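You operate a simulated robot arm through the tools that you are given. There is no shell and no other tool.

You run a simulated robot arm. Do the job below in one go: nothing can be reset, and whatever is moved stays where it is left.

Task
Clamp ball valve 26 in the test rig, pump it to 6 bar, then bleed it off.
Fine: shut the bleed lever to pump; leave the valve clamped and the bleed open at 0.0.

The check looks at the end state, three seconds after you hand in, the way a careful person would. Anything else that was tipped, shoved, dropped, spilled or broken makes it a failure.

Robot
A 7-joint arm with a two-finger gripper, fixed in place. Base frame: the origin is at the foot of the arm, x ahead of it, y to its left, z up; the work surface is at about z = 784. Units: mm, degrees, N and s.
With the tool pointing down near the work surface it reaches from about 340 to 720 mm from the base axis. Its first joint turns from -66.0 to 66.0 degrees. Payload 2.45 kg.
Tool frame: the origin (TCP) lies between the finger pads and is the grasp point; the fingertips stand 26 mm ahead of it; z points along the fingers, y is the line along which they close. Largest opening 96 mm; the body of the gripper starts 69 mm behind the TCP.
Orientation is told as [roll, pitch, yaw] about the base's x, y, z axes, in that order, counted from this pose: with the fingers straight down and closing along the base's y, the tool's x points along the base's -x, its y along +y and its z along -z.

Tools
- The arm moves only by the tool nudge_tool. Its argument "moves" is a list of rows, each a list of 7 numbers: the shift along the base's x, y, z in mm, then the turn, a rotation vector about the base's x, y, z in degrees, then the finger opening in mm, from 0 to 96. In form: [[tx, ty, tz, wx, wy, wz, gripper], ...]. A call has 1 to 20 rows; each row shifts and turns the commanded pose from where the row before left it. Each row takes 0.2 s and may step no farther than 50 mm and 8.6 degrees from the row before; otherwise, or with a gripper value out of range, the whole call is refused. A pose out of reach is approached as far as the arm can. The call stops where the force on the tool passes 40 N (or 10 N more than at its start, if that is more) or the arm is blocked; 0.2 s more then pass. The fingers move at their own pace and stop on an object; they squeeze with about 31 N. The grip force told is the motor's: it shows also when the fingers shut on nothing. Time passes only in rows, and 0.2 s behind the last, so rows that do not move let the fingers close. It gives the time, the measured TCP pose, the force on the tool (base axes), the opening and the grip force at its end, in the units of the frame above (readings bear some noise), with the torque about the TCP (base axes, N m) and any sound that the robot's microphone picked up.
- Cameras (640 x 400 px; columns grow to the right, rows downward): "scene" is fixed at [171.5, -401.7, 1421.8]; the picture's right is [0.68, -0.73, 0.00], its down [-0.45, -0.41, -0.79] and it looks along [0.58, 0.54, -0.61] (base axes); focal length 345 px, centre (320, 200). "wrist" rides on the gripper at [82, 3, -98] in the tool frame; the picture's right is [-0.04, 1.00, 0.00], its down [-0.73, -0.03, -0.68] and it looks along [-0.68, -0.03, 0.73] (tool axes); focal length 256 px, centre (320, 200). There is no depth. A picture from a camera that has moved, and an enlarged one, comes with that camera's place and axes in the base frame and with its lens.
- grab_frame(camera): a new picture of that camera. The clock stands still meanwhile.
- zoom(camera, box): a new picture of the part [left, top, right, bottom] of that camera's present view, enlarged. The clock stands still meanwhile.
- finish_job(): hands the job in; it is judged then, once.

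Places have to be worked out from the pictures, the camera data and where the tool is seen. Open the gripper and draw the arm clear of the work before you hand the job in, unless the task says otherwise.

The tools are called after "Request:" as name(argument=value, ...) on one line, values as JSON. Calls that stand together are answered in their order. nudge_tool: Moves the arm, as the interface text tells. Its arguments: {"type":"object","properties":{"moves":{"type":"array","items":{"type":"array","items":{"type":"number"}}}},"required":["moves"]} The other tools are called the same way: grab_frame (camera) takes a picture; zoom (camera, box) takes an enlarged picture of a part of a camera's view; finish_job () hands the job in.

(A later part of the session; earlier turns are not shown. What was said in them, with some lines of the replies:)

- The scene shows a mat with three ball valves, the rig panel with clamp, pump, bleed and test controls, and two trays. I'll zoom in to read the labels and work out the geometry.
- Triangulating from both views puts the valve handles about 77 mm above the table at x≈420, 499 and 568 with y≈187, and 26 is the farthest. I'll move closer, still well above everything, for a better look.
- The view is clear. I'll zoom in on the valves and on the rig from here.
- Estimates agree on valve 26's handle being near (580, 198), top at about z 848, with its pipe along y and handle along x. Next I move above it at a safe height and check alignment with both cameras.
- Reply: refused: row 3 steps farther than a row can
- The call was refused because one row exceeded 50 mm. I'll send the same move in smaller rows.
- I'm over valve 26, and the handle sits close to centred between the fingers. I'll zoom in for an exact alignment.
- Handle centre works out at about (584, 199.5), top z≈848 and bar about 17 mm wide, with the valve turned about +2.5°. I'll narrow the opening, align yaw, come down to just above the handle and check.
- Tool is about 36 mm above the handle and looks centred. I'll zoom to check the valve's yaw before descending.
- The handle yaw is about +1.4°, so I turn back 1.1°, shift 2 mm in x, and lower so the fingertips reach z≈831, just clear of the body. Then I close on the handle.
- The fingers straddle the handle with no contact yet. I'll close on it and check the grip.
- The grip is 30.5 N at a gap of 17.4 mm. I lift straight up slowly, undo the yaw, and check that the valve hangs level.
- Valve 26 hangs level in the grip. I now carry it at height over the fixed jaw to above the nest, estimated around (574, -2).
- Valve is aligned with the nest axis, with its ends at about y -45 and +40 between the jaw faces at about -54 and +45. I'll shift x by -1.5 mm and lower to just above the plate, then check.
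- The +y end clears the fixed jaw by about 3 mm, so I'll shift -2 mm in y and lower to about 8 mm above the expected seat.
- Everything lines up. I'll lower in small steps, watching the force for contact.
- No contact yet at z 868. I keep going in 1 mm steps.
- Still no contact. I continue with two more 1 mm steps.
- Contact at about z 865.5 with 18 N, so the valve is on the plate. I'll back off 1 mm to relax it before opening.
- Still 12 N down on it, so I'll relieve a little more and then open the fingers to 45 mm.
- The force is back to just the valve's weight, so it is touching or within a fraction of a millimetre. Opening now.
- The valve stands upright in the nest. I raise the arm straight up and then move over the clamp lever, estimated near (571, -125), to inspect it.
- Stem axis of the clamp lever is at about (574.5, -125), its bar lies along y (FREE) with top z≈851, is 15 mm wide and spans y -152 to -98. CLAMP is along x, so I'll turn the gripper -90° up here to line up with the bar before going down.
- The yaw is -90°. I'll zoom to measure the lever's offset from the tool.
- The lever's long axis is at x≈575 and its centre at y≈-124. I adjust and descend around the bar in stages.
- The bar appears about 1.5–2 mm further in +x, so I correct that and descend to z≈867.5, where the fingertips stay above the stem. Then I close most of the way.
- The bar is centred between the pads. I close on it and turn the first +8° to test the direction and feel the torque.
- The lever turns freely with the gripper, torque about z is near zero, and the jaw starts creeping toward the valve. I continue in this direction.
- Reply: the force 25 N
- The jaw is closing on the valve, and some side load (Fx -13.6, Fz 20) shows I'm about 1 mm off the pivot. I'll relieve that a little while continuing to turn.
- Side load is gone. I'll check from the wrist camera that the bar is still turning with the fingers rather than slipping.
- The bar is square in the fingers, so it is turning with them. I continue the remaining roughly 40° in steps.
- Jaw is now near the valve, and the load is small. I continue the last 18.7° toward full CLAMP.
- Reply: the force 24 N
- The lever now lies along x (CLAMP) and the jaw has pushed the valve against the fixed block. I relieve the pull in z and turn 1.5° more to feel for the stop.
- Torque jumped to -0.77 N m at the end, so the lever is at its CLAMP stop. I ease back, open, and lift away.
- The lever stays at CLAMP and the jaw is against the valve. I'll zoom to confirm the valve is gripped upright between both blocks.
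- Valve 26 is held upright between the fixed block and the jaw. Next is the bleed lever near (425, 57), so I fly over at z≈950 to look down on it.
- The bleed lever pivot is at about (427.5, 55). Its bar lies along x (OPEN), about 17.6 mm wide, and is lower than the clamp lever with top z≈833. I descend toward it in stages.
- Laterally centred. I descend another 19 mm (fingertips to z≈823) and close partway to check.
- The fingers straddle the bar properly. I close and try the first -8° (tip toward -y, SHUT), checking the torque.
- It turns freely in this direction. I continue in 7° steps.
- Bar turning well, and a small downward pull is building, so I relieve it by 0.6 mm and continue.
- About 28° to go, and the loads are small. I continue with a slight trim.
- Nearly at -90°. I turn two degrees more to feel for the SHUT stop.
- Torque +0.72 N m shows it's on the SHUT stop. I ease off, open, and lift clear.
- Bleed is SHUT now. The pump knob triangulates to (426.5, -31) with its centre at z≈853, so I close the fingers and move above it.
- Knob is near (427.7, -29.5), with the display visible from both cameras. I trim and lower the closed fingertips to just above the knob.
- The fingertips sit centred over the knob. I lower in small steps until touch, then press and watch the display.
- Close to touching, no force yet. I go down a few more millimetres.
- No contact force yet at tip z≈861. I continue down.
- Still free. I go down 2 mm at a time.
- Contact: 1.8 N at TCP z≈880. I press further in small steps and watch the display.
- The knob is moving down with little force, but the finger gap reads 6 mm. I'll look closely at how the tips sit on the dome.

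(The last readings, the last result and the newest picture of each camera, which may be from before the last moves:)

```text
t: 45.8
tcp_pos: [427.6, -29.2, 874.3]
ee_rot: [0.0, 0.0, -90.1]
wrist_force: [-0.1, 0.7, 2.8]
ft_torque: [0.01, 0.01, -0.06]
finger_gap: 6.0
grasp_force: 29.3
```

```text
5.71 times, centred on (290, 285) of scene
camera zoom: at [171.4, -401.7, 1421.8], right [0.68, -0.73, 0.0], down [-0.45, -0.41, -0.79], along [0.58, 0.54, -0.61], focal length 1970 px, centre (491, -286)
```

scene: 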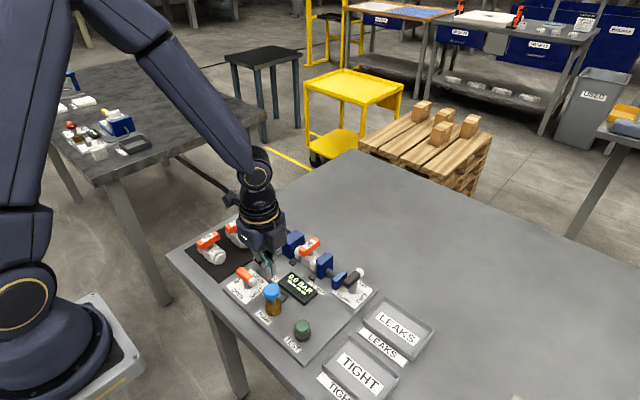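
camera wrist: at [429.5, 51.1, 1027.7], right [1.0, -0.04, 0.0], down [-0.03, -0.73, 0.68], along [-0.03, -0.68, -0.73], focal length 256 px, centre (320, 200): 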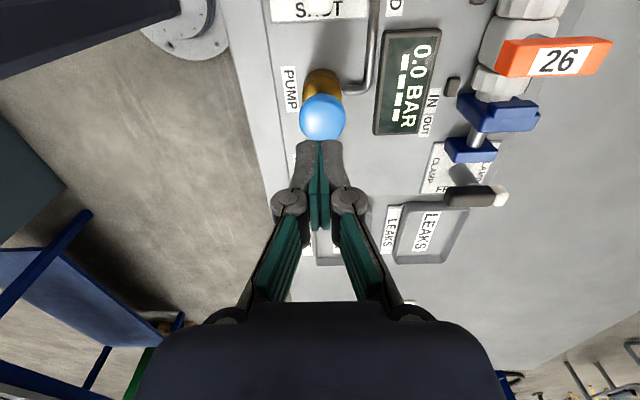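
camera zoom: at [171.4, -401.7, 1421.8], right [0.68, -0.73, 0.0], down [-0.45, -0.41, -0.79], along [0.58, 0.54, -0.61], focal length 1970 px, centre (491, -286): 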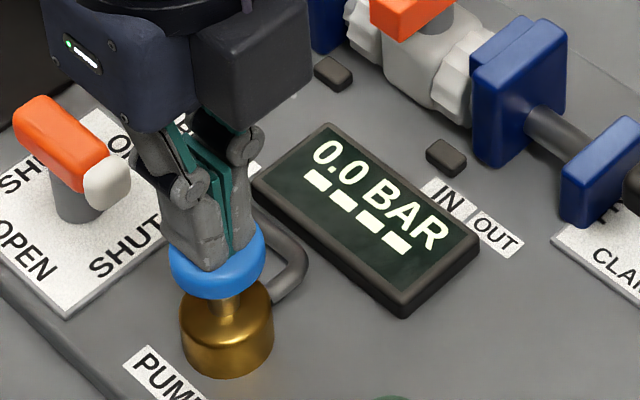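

Tips are still together on top of the knob and just flexing a bit. I press on gently and watch the reading.

Request:
nudge_tool(moves=[[0, 0, -2, 0, 0, 0, 0], [0, 0, -2, 0, 0, 0, 0]])

Request:
zoom(camera="scene", box=[250, 250, 330, 320])

```text
t: 46.4
tcp_pos: [427.8, -31.2, 871.7]
ee_rot: [0.0, 0.0, -90.1]
wrist_force: [0.0, 1.8, 5.2]
ft_torque: [0.04, 0.03, 0.06]
finger_gap: 6.0
grasp_force: 28.5
```

```text
5.71 times, centred on (290, 285) of scene
camera zoom: at [171.4, -401.7, 1421.8], right [0.68, -0.73, 0.0], down [-0.45, -0.41, -0.79], along [0.58, 0.54, -0.61], focal length 1970 px, centre (491, -286)
```

zoom: 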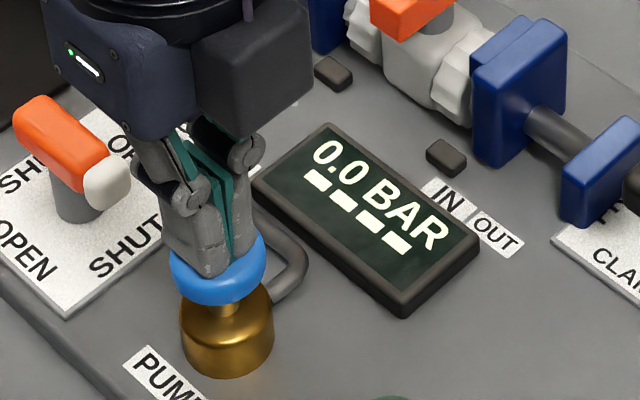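

Force is 5.2 N and rising gently like a spring, with the display still at 0.0. I keep pressing toward the end of the stroke.

Request:
nudge_tool(moves=[[0, 0, -2, 0, 0, 0, 0], [0, 0, -2, 0, 0, 0, 0]])

Request:
zoom(camera="scene", box=[250, 250, 330, 320])

```text
t: 47.0
tcp_pos: [425.8, -30.0, 867.1]
ee_rot: [0.0, 0.0, -90.0]
wrist_force: [0.0, 2.0, 6.4]
ft_torque: [0.04, -0.01, 0.03]
finger_gap: 6.2
grasp_force: 28.3
```

```text
5.71 times, centred on (290, 285) of scene
camera zoom: at [171.4, -401.7, 1421.8], right [0.68, -0.73, 0.0], down [-0.45, -0.41, -0.79], along [0.58, 0.54, -0.61], focal length 1970 px, centre (491, -286)
```

zoom: 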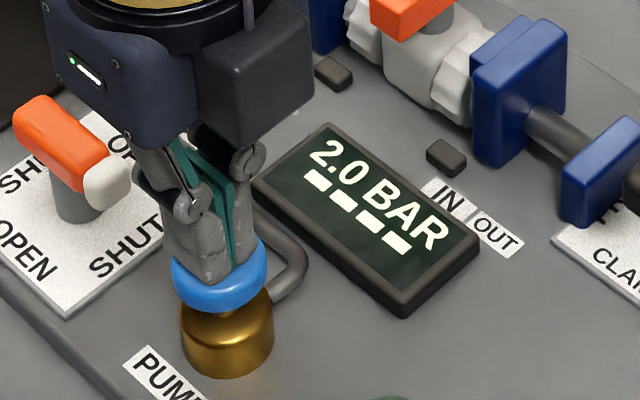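

One stroke gave 2.0 BAR, so three strokes make 6. I release fully and check that it holds.

Request:
nudge_tool(moves=[[0, 0, 5, 0, 0, 0, 0], [0, 0, 6, 0, 0, 0, 0], [0, 0, 6, 0, 0, 0, 0], [0, 0, 0, 0, 0, 0, 0]])

Request:
zoom(camera="scene", box=[250, 250, 330, 320])

```text
t: 48.0
tcp_pos: [427.9, -30.2, 884.2]
ee_rot: [0.0, -0.1, -90.1]
wrist_force: [0.6, 0.4, -1.1]
ft_torque: [-0.04, -0.04, -0.02]
finger_gap: 0.0
grasp_force: 28.3
```

```text
5.71 times, centred on (290, 285) of scene
camera zoom: at [171.5, -401.7, 1421.8], right [0.68, -0.73, 0.0], down [-0.45, -0.41, -0.79], along [0.58, 0.54, -0.61], focal length 1970 px, centre (491, -286)
```

zoom: 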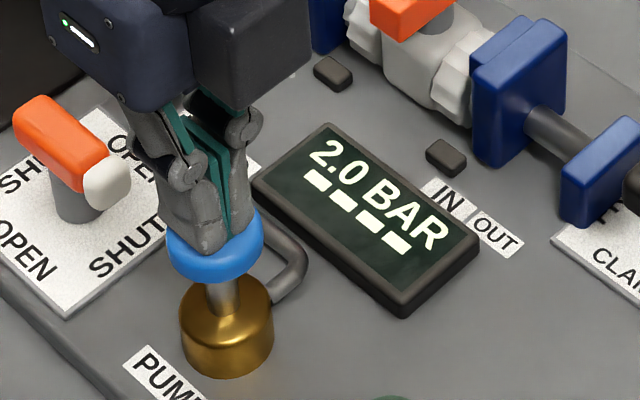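

The knob sprang back and the pressure holds at 2.0. Now for the second stroke, down the same distance.

Request:
nudge_tool(moves=[[0, 0, -4, 0, 0, 0, 0], [0, 0, -4, 0, 0, 0, 0], [0, 0, -4, 0, 0, 0, 0], [0, 0, -3, 0, 0, 0, 0], [0, 0, -2, 0, 0, 0, 0]])

Request:
zoom(camera="scene", box=[250, 250, 330, 320])

```text
t: 49.2
tcp_pos: [427.2, -30.2, 867.4]
ee_rot: [0.1, 0.0, -90.1]
wrist_force: [0.4, 1.1, 6.4]
ft_torque: [-0.02, -0.03, 0.0]
finger_gap: 6.2
grasp_force: 28.0
```

```text
5.71 times, centred on (290, 285) of scene
camera zoom: at [171.4, -401.7, 1421.8], right [0.68, -0.73, 0.0], down [-0.45, -0.41, -0.79], along [0.58, 0.54, -0.61], focal length 1970 px, centre (491, -286)
```

zoom: 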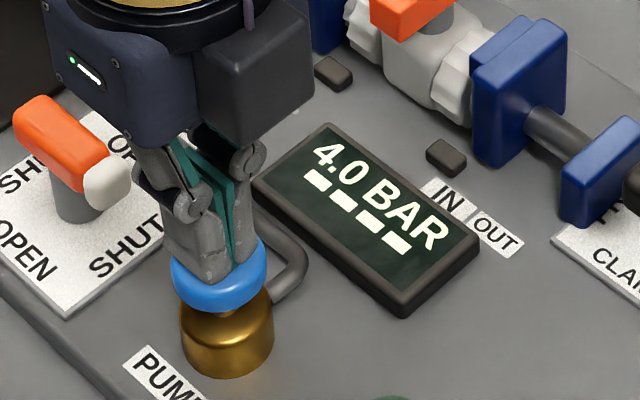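

The display shows 4.0 BAR. I release and make one last identical stroke.

Request:
nudge_tool(moves=[[0, 0, 5, 0, 0, 0, 0], [0, 0, 6, 0, 0, 0, 0], [0, 0, 6, 0, 0, 0, 0], [0, 0, 0, 0, 0, 0, 0]])

Request:
zoom(camera="scene", box=[250, 250, 330, 320])

```text
t: 50.2
tcp_pos: [426.6, -30.9, 884.7]
ee_rot: [0.0, 0.2, -90.1]
wrist_force: [-0.1, -0.2, -0.8]
ft_torque: [0.0, -0.01, -0.01]
finger_gap: 0.0
grasp_force: 28.8
```

```text
5.71 times, centred on (290, 285) of scene
camera zoom: at [171.5, -401.7, 1421.8], right [0.68, -0.73, 0.0], down [-0.45, -0.41, -0.79], along [0.58, 0.54, -0.61], focal length 1970 px, centre (491, -286)
```

zoom: 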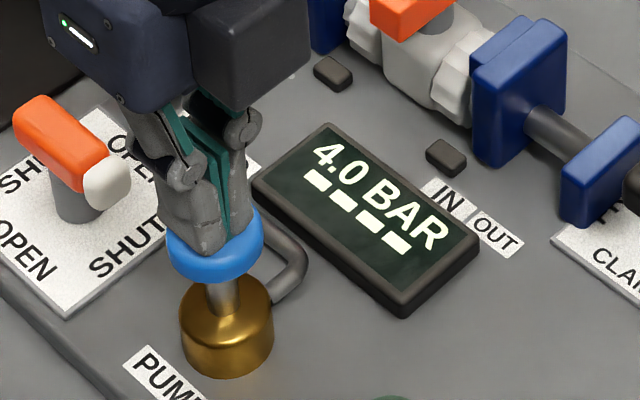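

It holds at 4.0. Third stroke now.

Request:
nudge_tool(moves=[[0, 0, -4, 0, 0, 0, 0], [0, 0, -4, 0, 0, 0, 0], [0, 0, -4, 0, 0, 0, 0], [0, 0, -3, 0, 0, 0, 0], [0, 0, -2, 0, 0, 0, 0]])

Request:
zoom(camera="scene", box=[250, 250, 330, 320])

```text
t: 51.4
tcp_pos: [427.8, -29.4, 867.1]
ee_rot: [0.0, 0.0, -90.2]
wrist_force: [-1.2, -2.0, 5.5]
ft_torque: [-0.08, 0.04, 0.06]
finger_gap: 5.8
grasp_force: 28.4
```

```text
5.71 times, centred on (290, 285) of scene
camera zoom: at [171.4, -401.7, 1421.8], right [0.68, -0.73, 0.0], down [-0.45, -0.41, -0.79], along [0.58, 0.54, -0.61], focal length 1970 px, centre (491, -286)
```

zoom: 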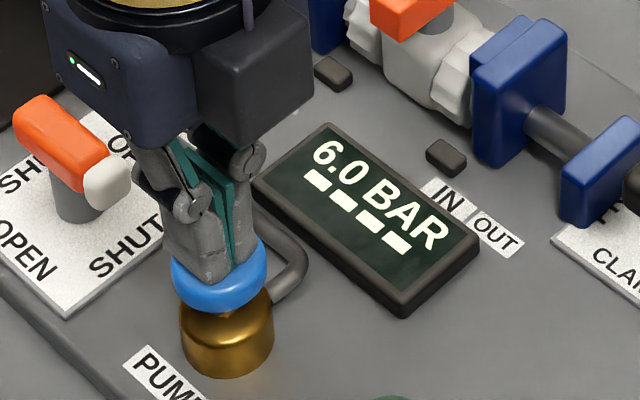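

The display reads 6.0 BAR. I release the knob, rise clear, and check that it holds.

Request:
nudge_tool(moves=[[0, 0, 8, 0, 0, 0, 0], [0, 0, 15, 0, 0, 0, 0], [0, 0, 20, 0, 0, 0, 0], [0, 0, 20, 0, 0, 0, 0], [0, 0, 0, 0, 0, 0, 0]])

Request:
zoom(camera="scene", box=[210, 220, 350, 330])

```text
t: 52.6
tcp_pos: [426.5, -29.9, 930.8]
ee_rot: [-0.1, 0.0, -90.2]
wrist_force: [-0.9, 0.9, -0.9]
ft_torque: [-0.02, 0.0, -0.02]
finger_gap: 0.0
grasp_force: 28.6
```

```text
3.64 times, centred on (280, 275) of scene
camera zoom: at [171.5, -401.7, 1421.8], right [0.68, -0.73, 0.0], down [-0.45, -0.41, -0.79], along [0.58, 0.54, -0.61], focal length 1254 px, centre (466, -73)
```

zoom: 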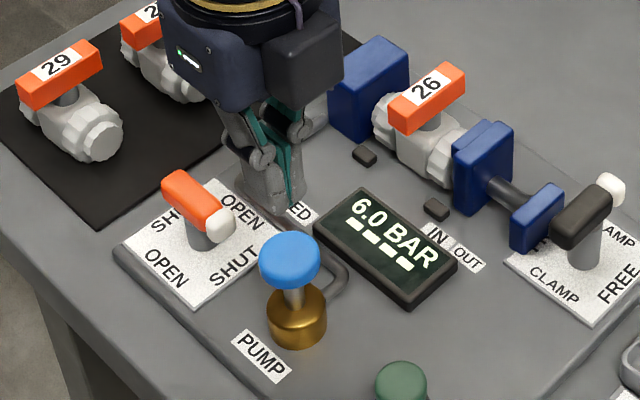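

6.0 bar is holding steady after release. I go back over the bleed lever with the fingers open to 45 mm, still at yaw -90° to match the bar along y.

Request:
nudge_tool(moves=[[0.1, 28, 0, 0, 0, 0, 45], [0.1, 28, 0, 0, 0, 0, 45], [0.1, 29, 0, 0, 0, 0, 45], [0, 0, -30, 0, 0, 0, 45], [0, 0, -25, 0, 0, 0, 45], [0, 0, -5, 0, 0, 0, 45], [0, 0, 0, 0, 0, 0, 45]])

Request:
zoom(camera="wrist", box=[220, 40, 420, 220])

Request:
zoom(camera="scene", box=[210, 220, 350, 330])

```text
t: 54.2
tcp_pos: [429.6, 54.6, 870.4]
ee_rot: [0.1, 0.0, -90.1]
wrist_force: [0.8, 0.5, 1.2]
ft_torque: [0.02, 0.05, -0.04]
finger_gap: 44.9
grasp_force: 0.0
```

```text
2.22 times, centred on (320, 130) of wrist
camera zoom: at [430.9, 137.2, 968.8], right [1.0, -0.04, 0.0], down [-0.03, -0.73, 0.68], along [-0.03, -0.68, -0.73], focal length 569 px, centre (320, 356)
```

zoom: 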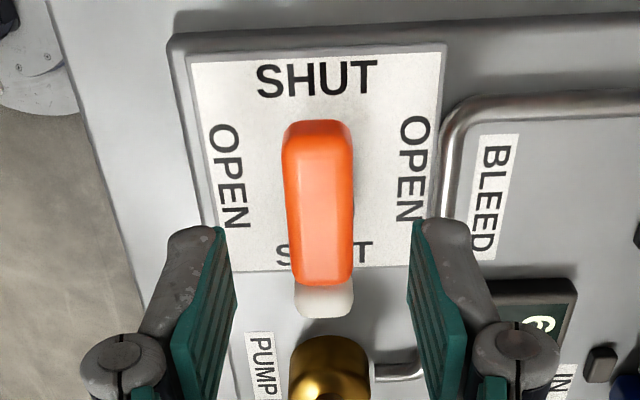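

```text
3.64 times, centred on (280, 275) of scene
camera zoom: at [171.5, -401.7, 1421.8], right [0.68, -0.73, 0.0], down [-0.45, -0.41, -0.79], along [0.58, 0.54, -0.61], focal length 1254 px, centre (466, -73)
```

zoom: 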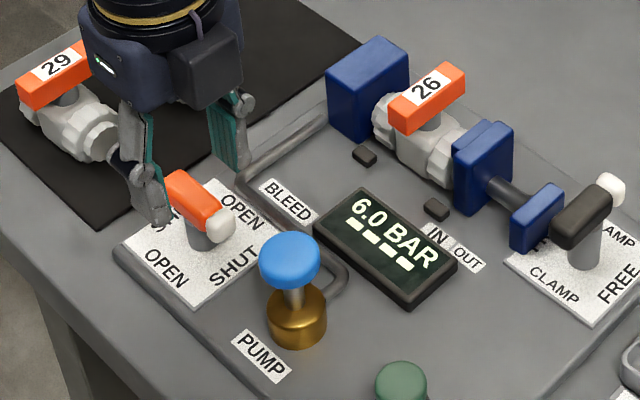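

The bar is centred between the fingers and the display still shows 6.0. I descend the last 21 mm and close on the bar.

Request:
nudge_tool(moves=[[0, 0, -11, 0, 0, 0, 45], [0, 0, -10, 0, 0, 0, 45], [0, 0, 0, 0, 0, 0, 25], [0, 0, 0, 0, 0, 0, 5], [0, 0, 0, 0, 0, 0, 5], [0, 0, 0, 0, 0, 0, 5]])

Request:
zoom(camera="wrist", box=[220, 40, 420, 220])

```text
t: 55.6
tcp_pos: [428.8, 54.5, 848.2]
ee_rot: [0.1, 0.0, -90.1]
wrist_force: [5.9, 0.9, -8.2]
ft_torque: [0.21, -0.17, 0.04]
finger_gap: 17.8
grasp_force: 43.5
```

```text
2.22 times, centred on (320, 130) of wrist
camera zoom: at [430.9, 137.3, 947.8], right [1.0, -0.04, 0.0], down [-0.03, -0.73, 0.68], along [-0.03, -0.68, -0.73], focal length 569 px, centre (320, 356)
```

zoom: 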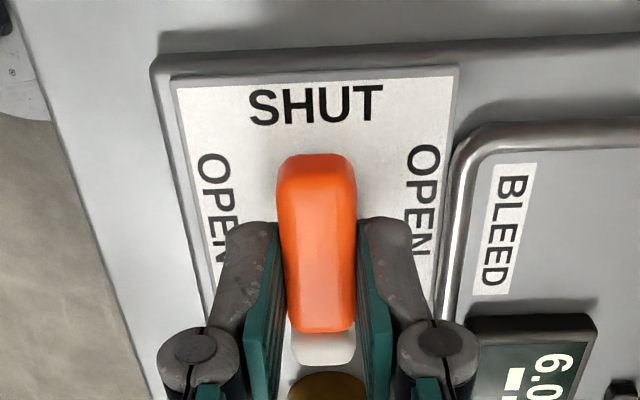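

The bar is gripped squarely. I start turning back by +28°, checking loads.

Request:
nudge_tool(moves=[[0, 0, 0, 0, 0, 7, 5], [0, 0, 0, 0, 0, 7, 5], [0, 0, 0, 0, 0, 7, 5], [0, 0, 0, 0, 0, 7, 5]])

Request:
zoom(camera="scene", box=[210, 220, 350, 330])

```text
t: 56.6
tcp_pos: [428.2, 54.7, 848.5]
ee_rot: [0.2, 0.1, -62.0]
wrist_force: [9.1, 1.2, -0.8]
ft_torque: [0.69, 0.21, -0.01]
finger_gap: 17.8
grasp_force: 43.3
```

```text
3.64 times, centred on (280, 275) of scene
camera zoom: at [171.7, -401.7, 1421.8], right [0.68, -0.73, 0.0], down [-0.45, -0.41, -0.79], along [0.58, 0.54, -0.61], focal length 1254 px, centre (466, -73)
```

zoom: 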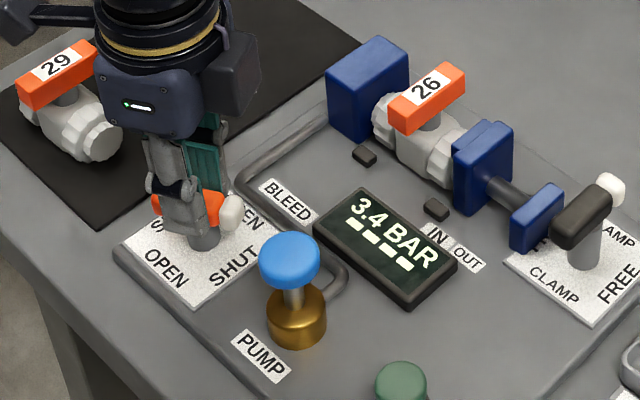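

The pressure is already falling (3.4 bar). I continue turning to OPEN with a small x trim.

Request:
nudge_tool(moves=[[0.3, 0, 0, 0, 0, 7, 5], [0, 0, 0, 0, 0, 7, 5], [0, 0, 0, 0, 0, 7, 5], [0, 0, 0, 0, 0, 7, 5]])

Request:
zoom(camera="scene", box=[210, 220, 350, 330])

```text
t: 57.6
tcp_pos: [427.0, 56.0, 848.8]
ee_rot: [-0.1, 0.1, -34.1]
wrist_force: [1.9, 5.1, 14.0]
ft_torque: [-0.3, -0.57, -0.02]
finger_gap: 18.0
grasp_force: 43.6
```

```text
3.64 times, centred on (280, 275) of scene
camera zoom: at [171.3, -401.6, 1421.9], right [0.68, -0.73, 0.0], down [-0.45, -0.41, -0.79], along [0.58, 0.54, -0.61], focal length 1254 px, centre (466, -73)
```

zoom: 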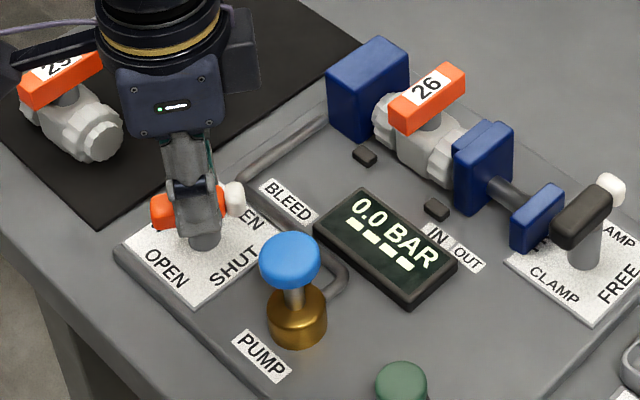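

The display is at 0.0 BAR. I finish turning the lever to the fully OPEN position, relieving z slightly.

Request:
nudge_tool(moves=[[0, 0.2, 0.4, 0, 0, 7, 5], [0, 0, 0, 0, 0, 7, 5], [0, 0, 0, 0, 0, 7, 5], [0, 0, 0, 0, 0, 7, 5], [0, 0, 0, 0, 0, 5, 5]])

Request:
zoom(camera="wrist", box=[220, 40, 420, 220])

```text
t: 58.8
tcp_pos: [428.1, 55.3, 849.3]
ee_rot: [0.1, 0.0, -1.0]
wrist_force: [4.9, 0.4, -10.0]
ft_torque: [-0.01, -1.07, 0.05]
finger_gap: 18.0
grasp_force: 43.4
```

```text
2.22 times, centred on (320, 130) of wrist
camera zoom: at [346.0, 60.2, 947.8], right [0.06, 1.0, 0.0], down [0.73, -0.04, 0.68], along [0.68, -0.04, -0.73], focal length 569 px, centre (320, 356)
```

zoom: 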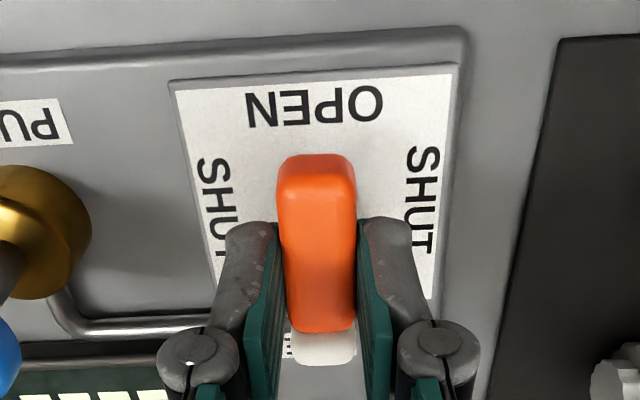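

The bar is along x, within 1° of OPEN. I turn 2° more to the stop.

Request:
nudge_tool(moves=[[0, 0, -0.3, 0, 0, 1, 5], [0, 0, 0, 0, 0, 1, 5], [0, 0, 0, 0, 0, 0, 5]])

```text
t: 59.6
tcp_pos: [428.4, 55.0, 848.5]
ee_rot: [0.0, 0.1, 0.8]
wrist_force: [4.2, -1.7, -4.5]
ft_torque: [-0.03, -0.14, -0.68]
finger_gap: 17.6
grasp_force: 43.0
```

Torque of -0.68 N m confirms the OPEN stop. I ease off, open the fingers, lift, and then draw the arm clear.

Request:
nudge_tool(moves=[[0, 0, 0, 0, 0, -0.8, 5], [0, 0, 0, 0, 0, 0, 25], [0, 0, 0, 0, 0, 0, 45], [0, 0, 0, 0, 0, 0, 45], [0, 0, 10, 0, 0, 0, 45], [0, 0, 30, 0, 0, 0, 45], [0, 0, 40, 0, 0, 0, 45], [0, 0, 45, 0, 0, 0, 60], [-5, -8, 48, 0, 0, 0, 80], [-5, -8, 48, 0, 0, 0, 96], [-5, -8, 48, 0, 0, 0, 96], [0, 0, 0, 0, 0, 0, 96]])

Request:
grab_frame(camera="wrist")

Request:
grab_frame(camera="scene")

Request:
zoom(camera="scene", box=[180, 190, 400, 370])

```text
t: 62.2
tcp_pos: [412.9, 31.9, 1118.9]
ee_rot: [-0.1, 0.0, 0.1]
wrist_force: [-0.5, -0.3, 0.0]
ft_torque: [0.01, -0.01, -0.01]
finger_gap: 96.0
grasp_force: 0.1
```

```text
taken
camera wrist: at [330.5, 35.7, 1217.9], right [0.04, 1.0, 0.0], down [0.73, -0.03, 0.68], along [0.68, -0.03, -0.73], focal length 256 px, centre (320, 200)
```

wrist: 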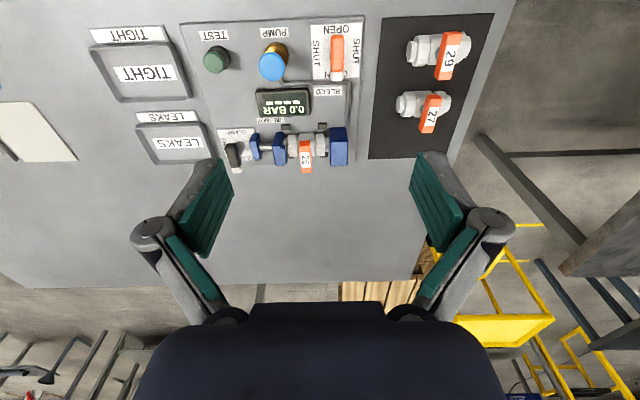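

```text
taken
```

scene: 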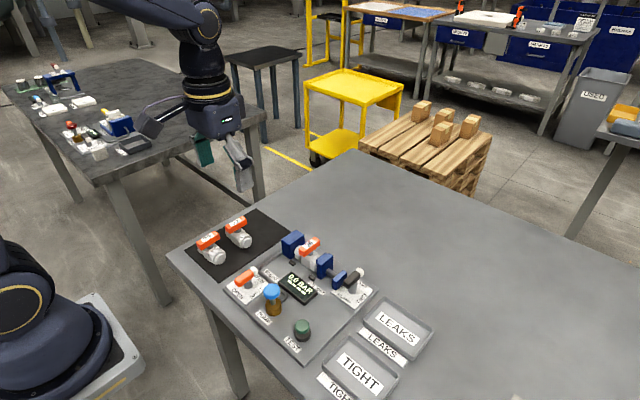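

```text
2.22 times, centred on (290, 280) of scene
camera zoom: at [171.5, -401.7, 1421.8], right [0.68, -0.73, 0.0], down [-0.45, -0.41, -0.79], along [0.58, 0.54, -0.61], focal length 766 px, centre (387, 22)
```

zoom: 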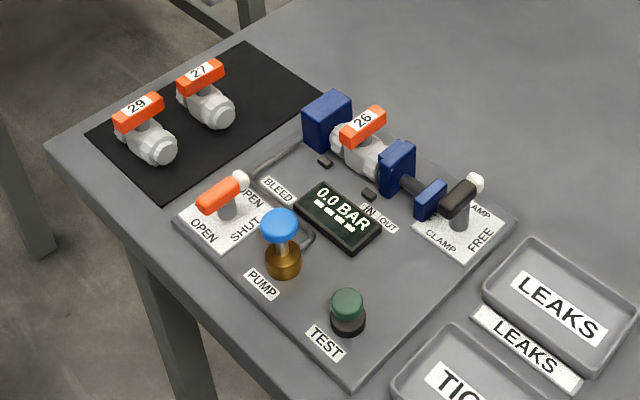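

The arm is clear, valves 27 and 29 are undisturbed, and 26 is still clamped. One last zoom to confirm the levers and the reading.

Request:
zoom(camera="scene", box=[220, 225, 380, 325])

Request:
zoom(camera="wrist", box=[180, 10, 400, 180])

```text
4.00 times, centred on (300, 275) of scene
camera zoom: at [171.5, -401.7, 1421.8], right [0.68, -0.73, 0.0], down [-0.45, -0.41, -0.79], along [0.58, 0.54, -0.61], focal length 1379 px, centre (400, -100)
```

zoom: 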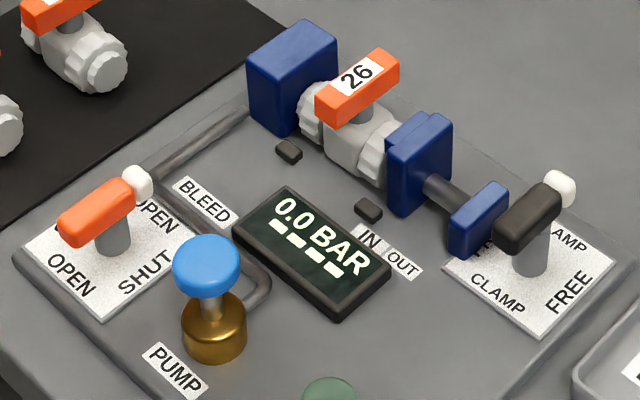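

```text
2.35 times, centred on (290, 95) of wrist
camera zoom: at [330.5, 35.7, 1217.9], right [0.04, 1.0, 0.0], down [0.73, -0.03, 0.68], along [0.68, -0.03, -0.73], focal length 602 px, centre (391, 447)
```

zoom: 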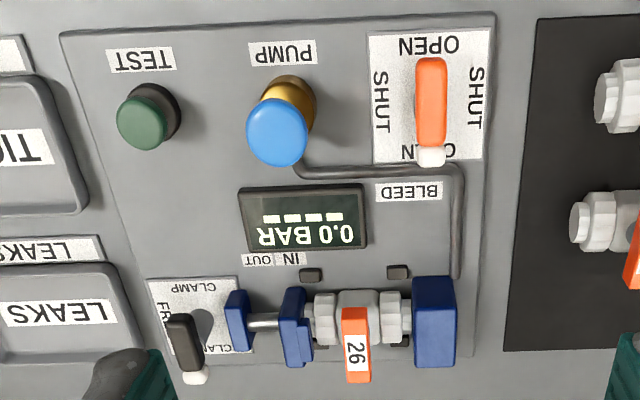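

Valve 26 is clamped with the lever on CLAMP, the bleed lever is at OPEN, and the display reads 0.0 BAR. The gripper is open and clear of the work, so I hand the job in.

Request:
finish_job()

```text
The job is handed in.
```

Valve 26 is clamped in the test rig. I pumped it to 6.0 bar and bled it back to 0.0.

- **Clamp:** the lever is turned to its CLAMP stop, and the valve stands upright between the fixed block and the jaw.
- **Pressure:** I shut the bleed lever and gave the pump three strokes of 2 bar each. The display held 6.0 bar after the pump was released.
- **Bleed:** the lever is back at its OPEN stop and the display reads 0.0 BAR.

The other valves, 27 and 29, look undisturbed in the final pictures. I did not use the TEST button. The gripper is open and the arm is clear of the rig.
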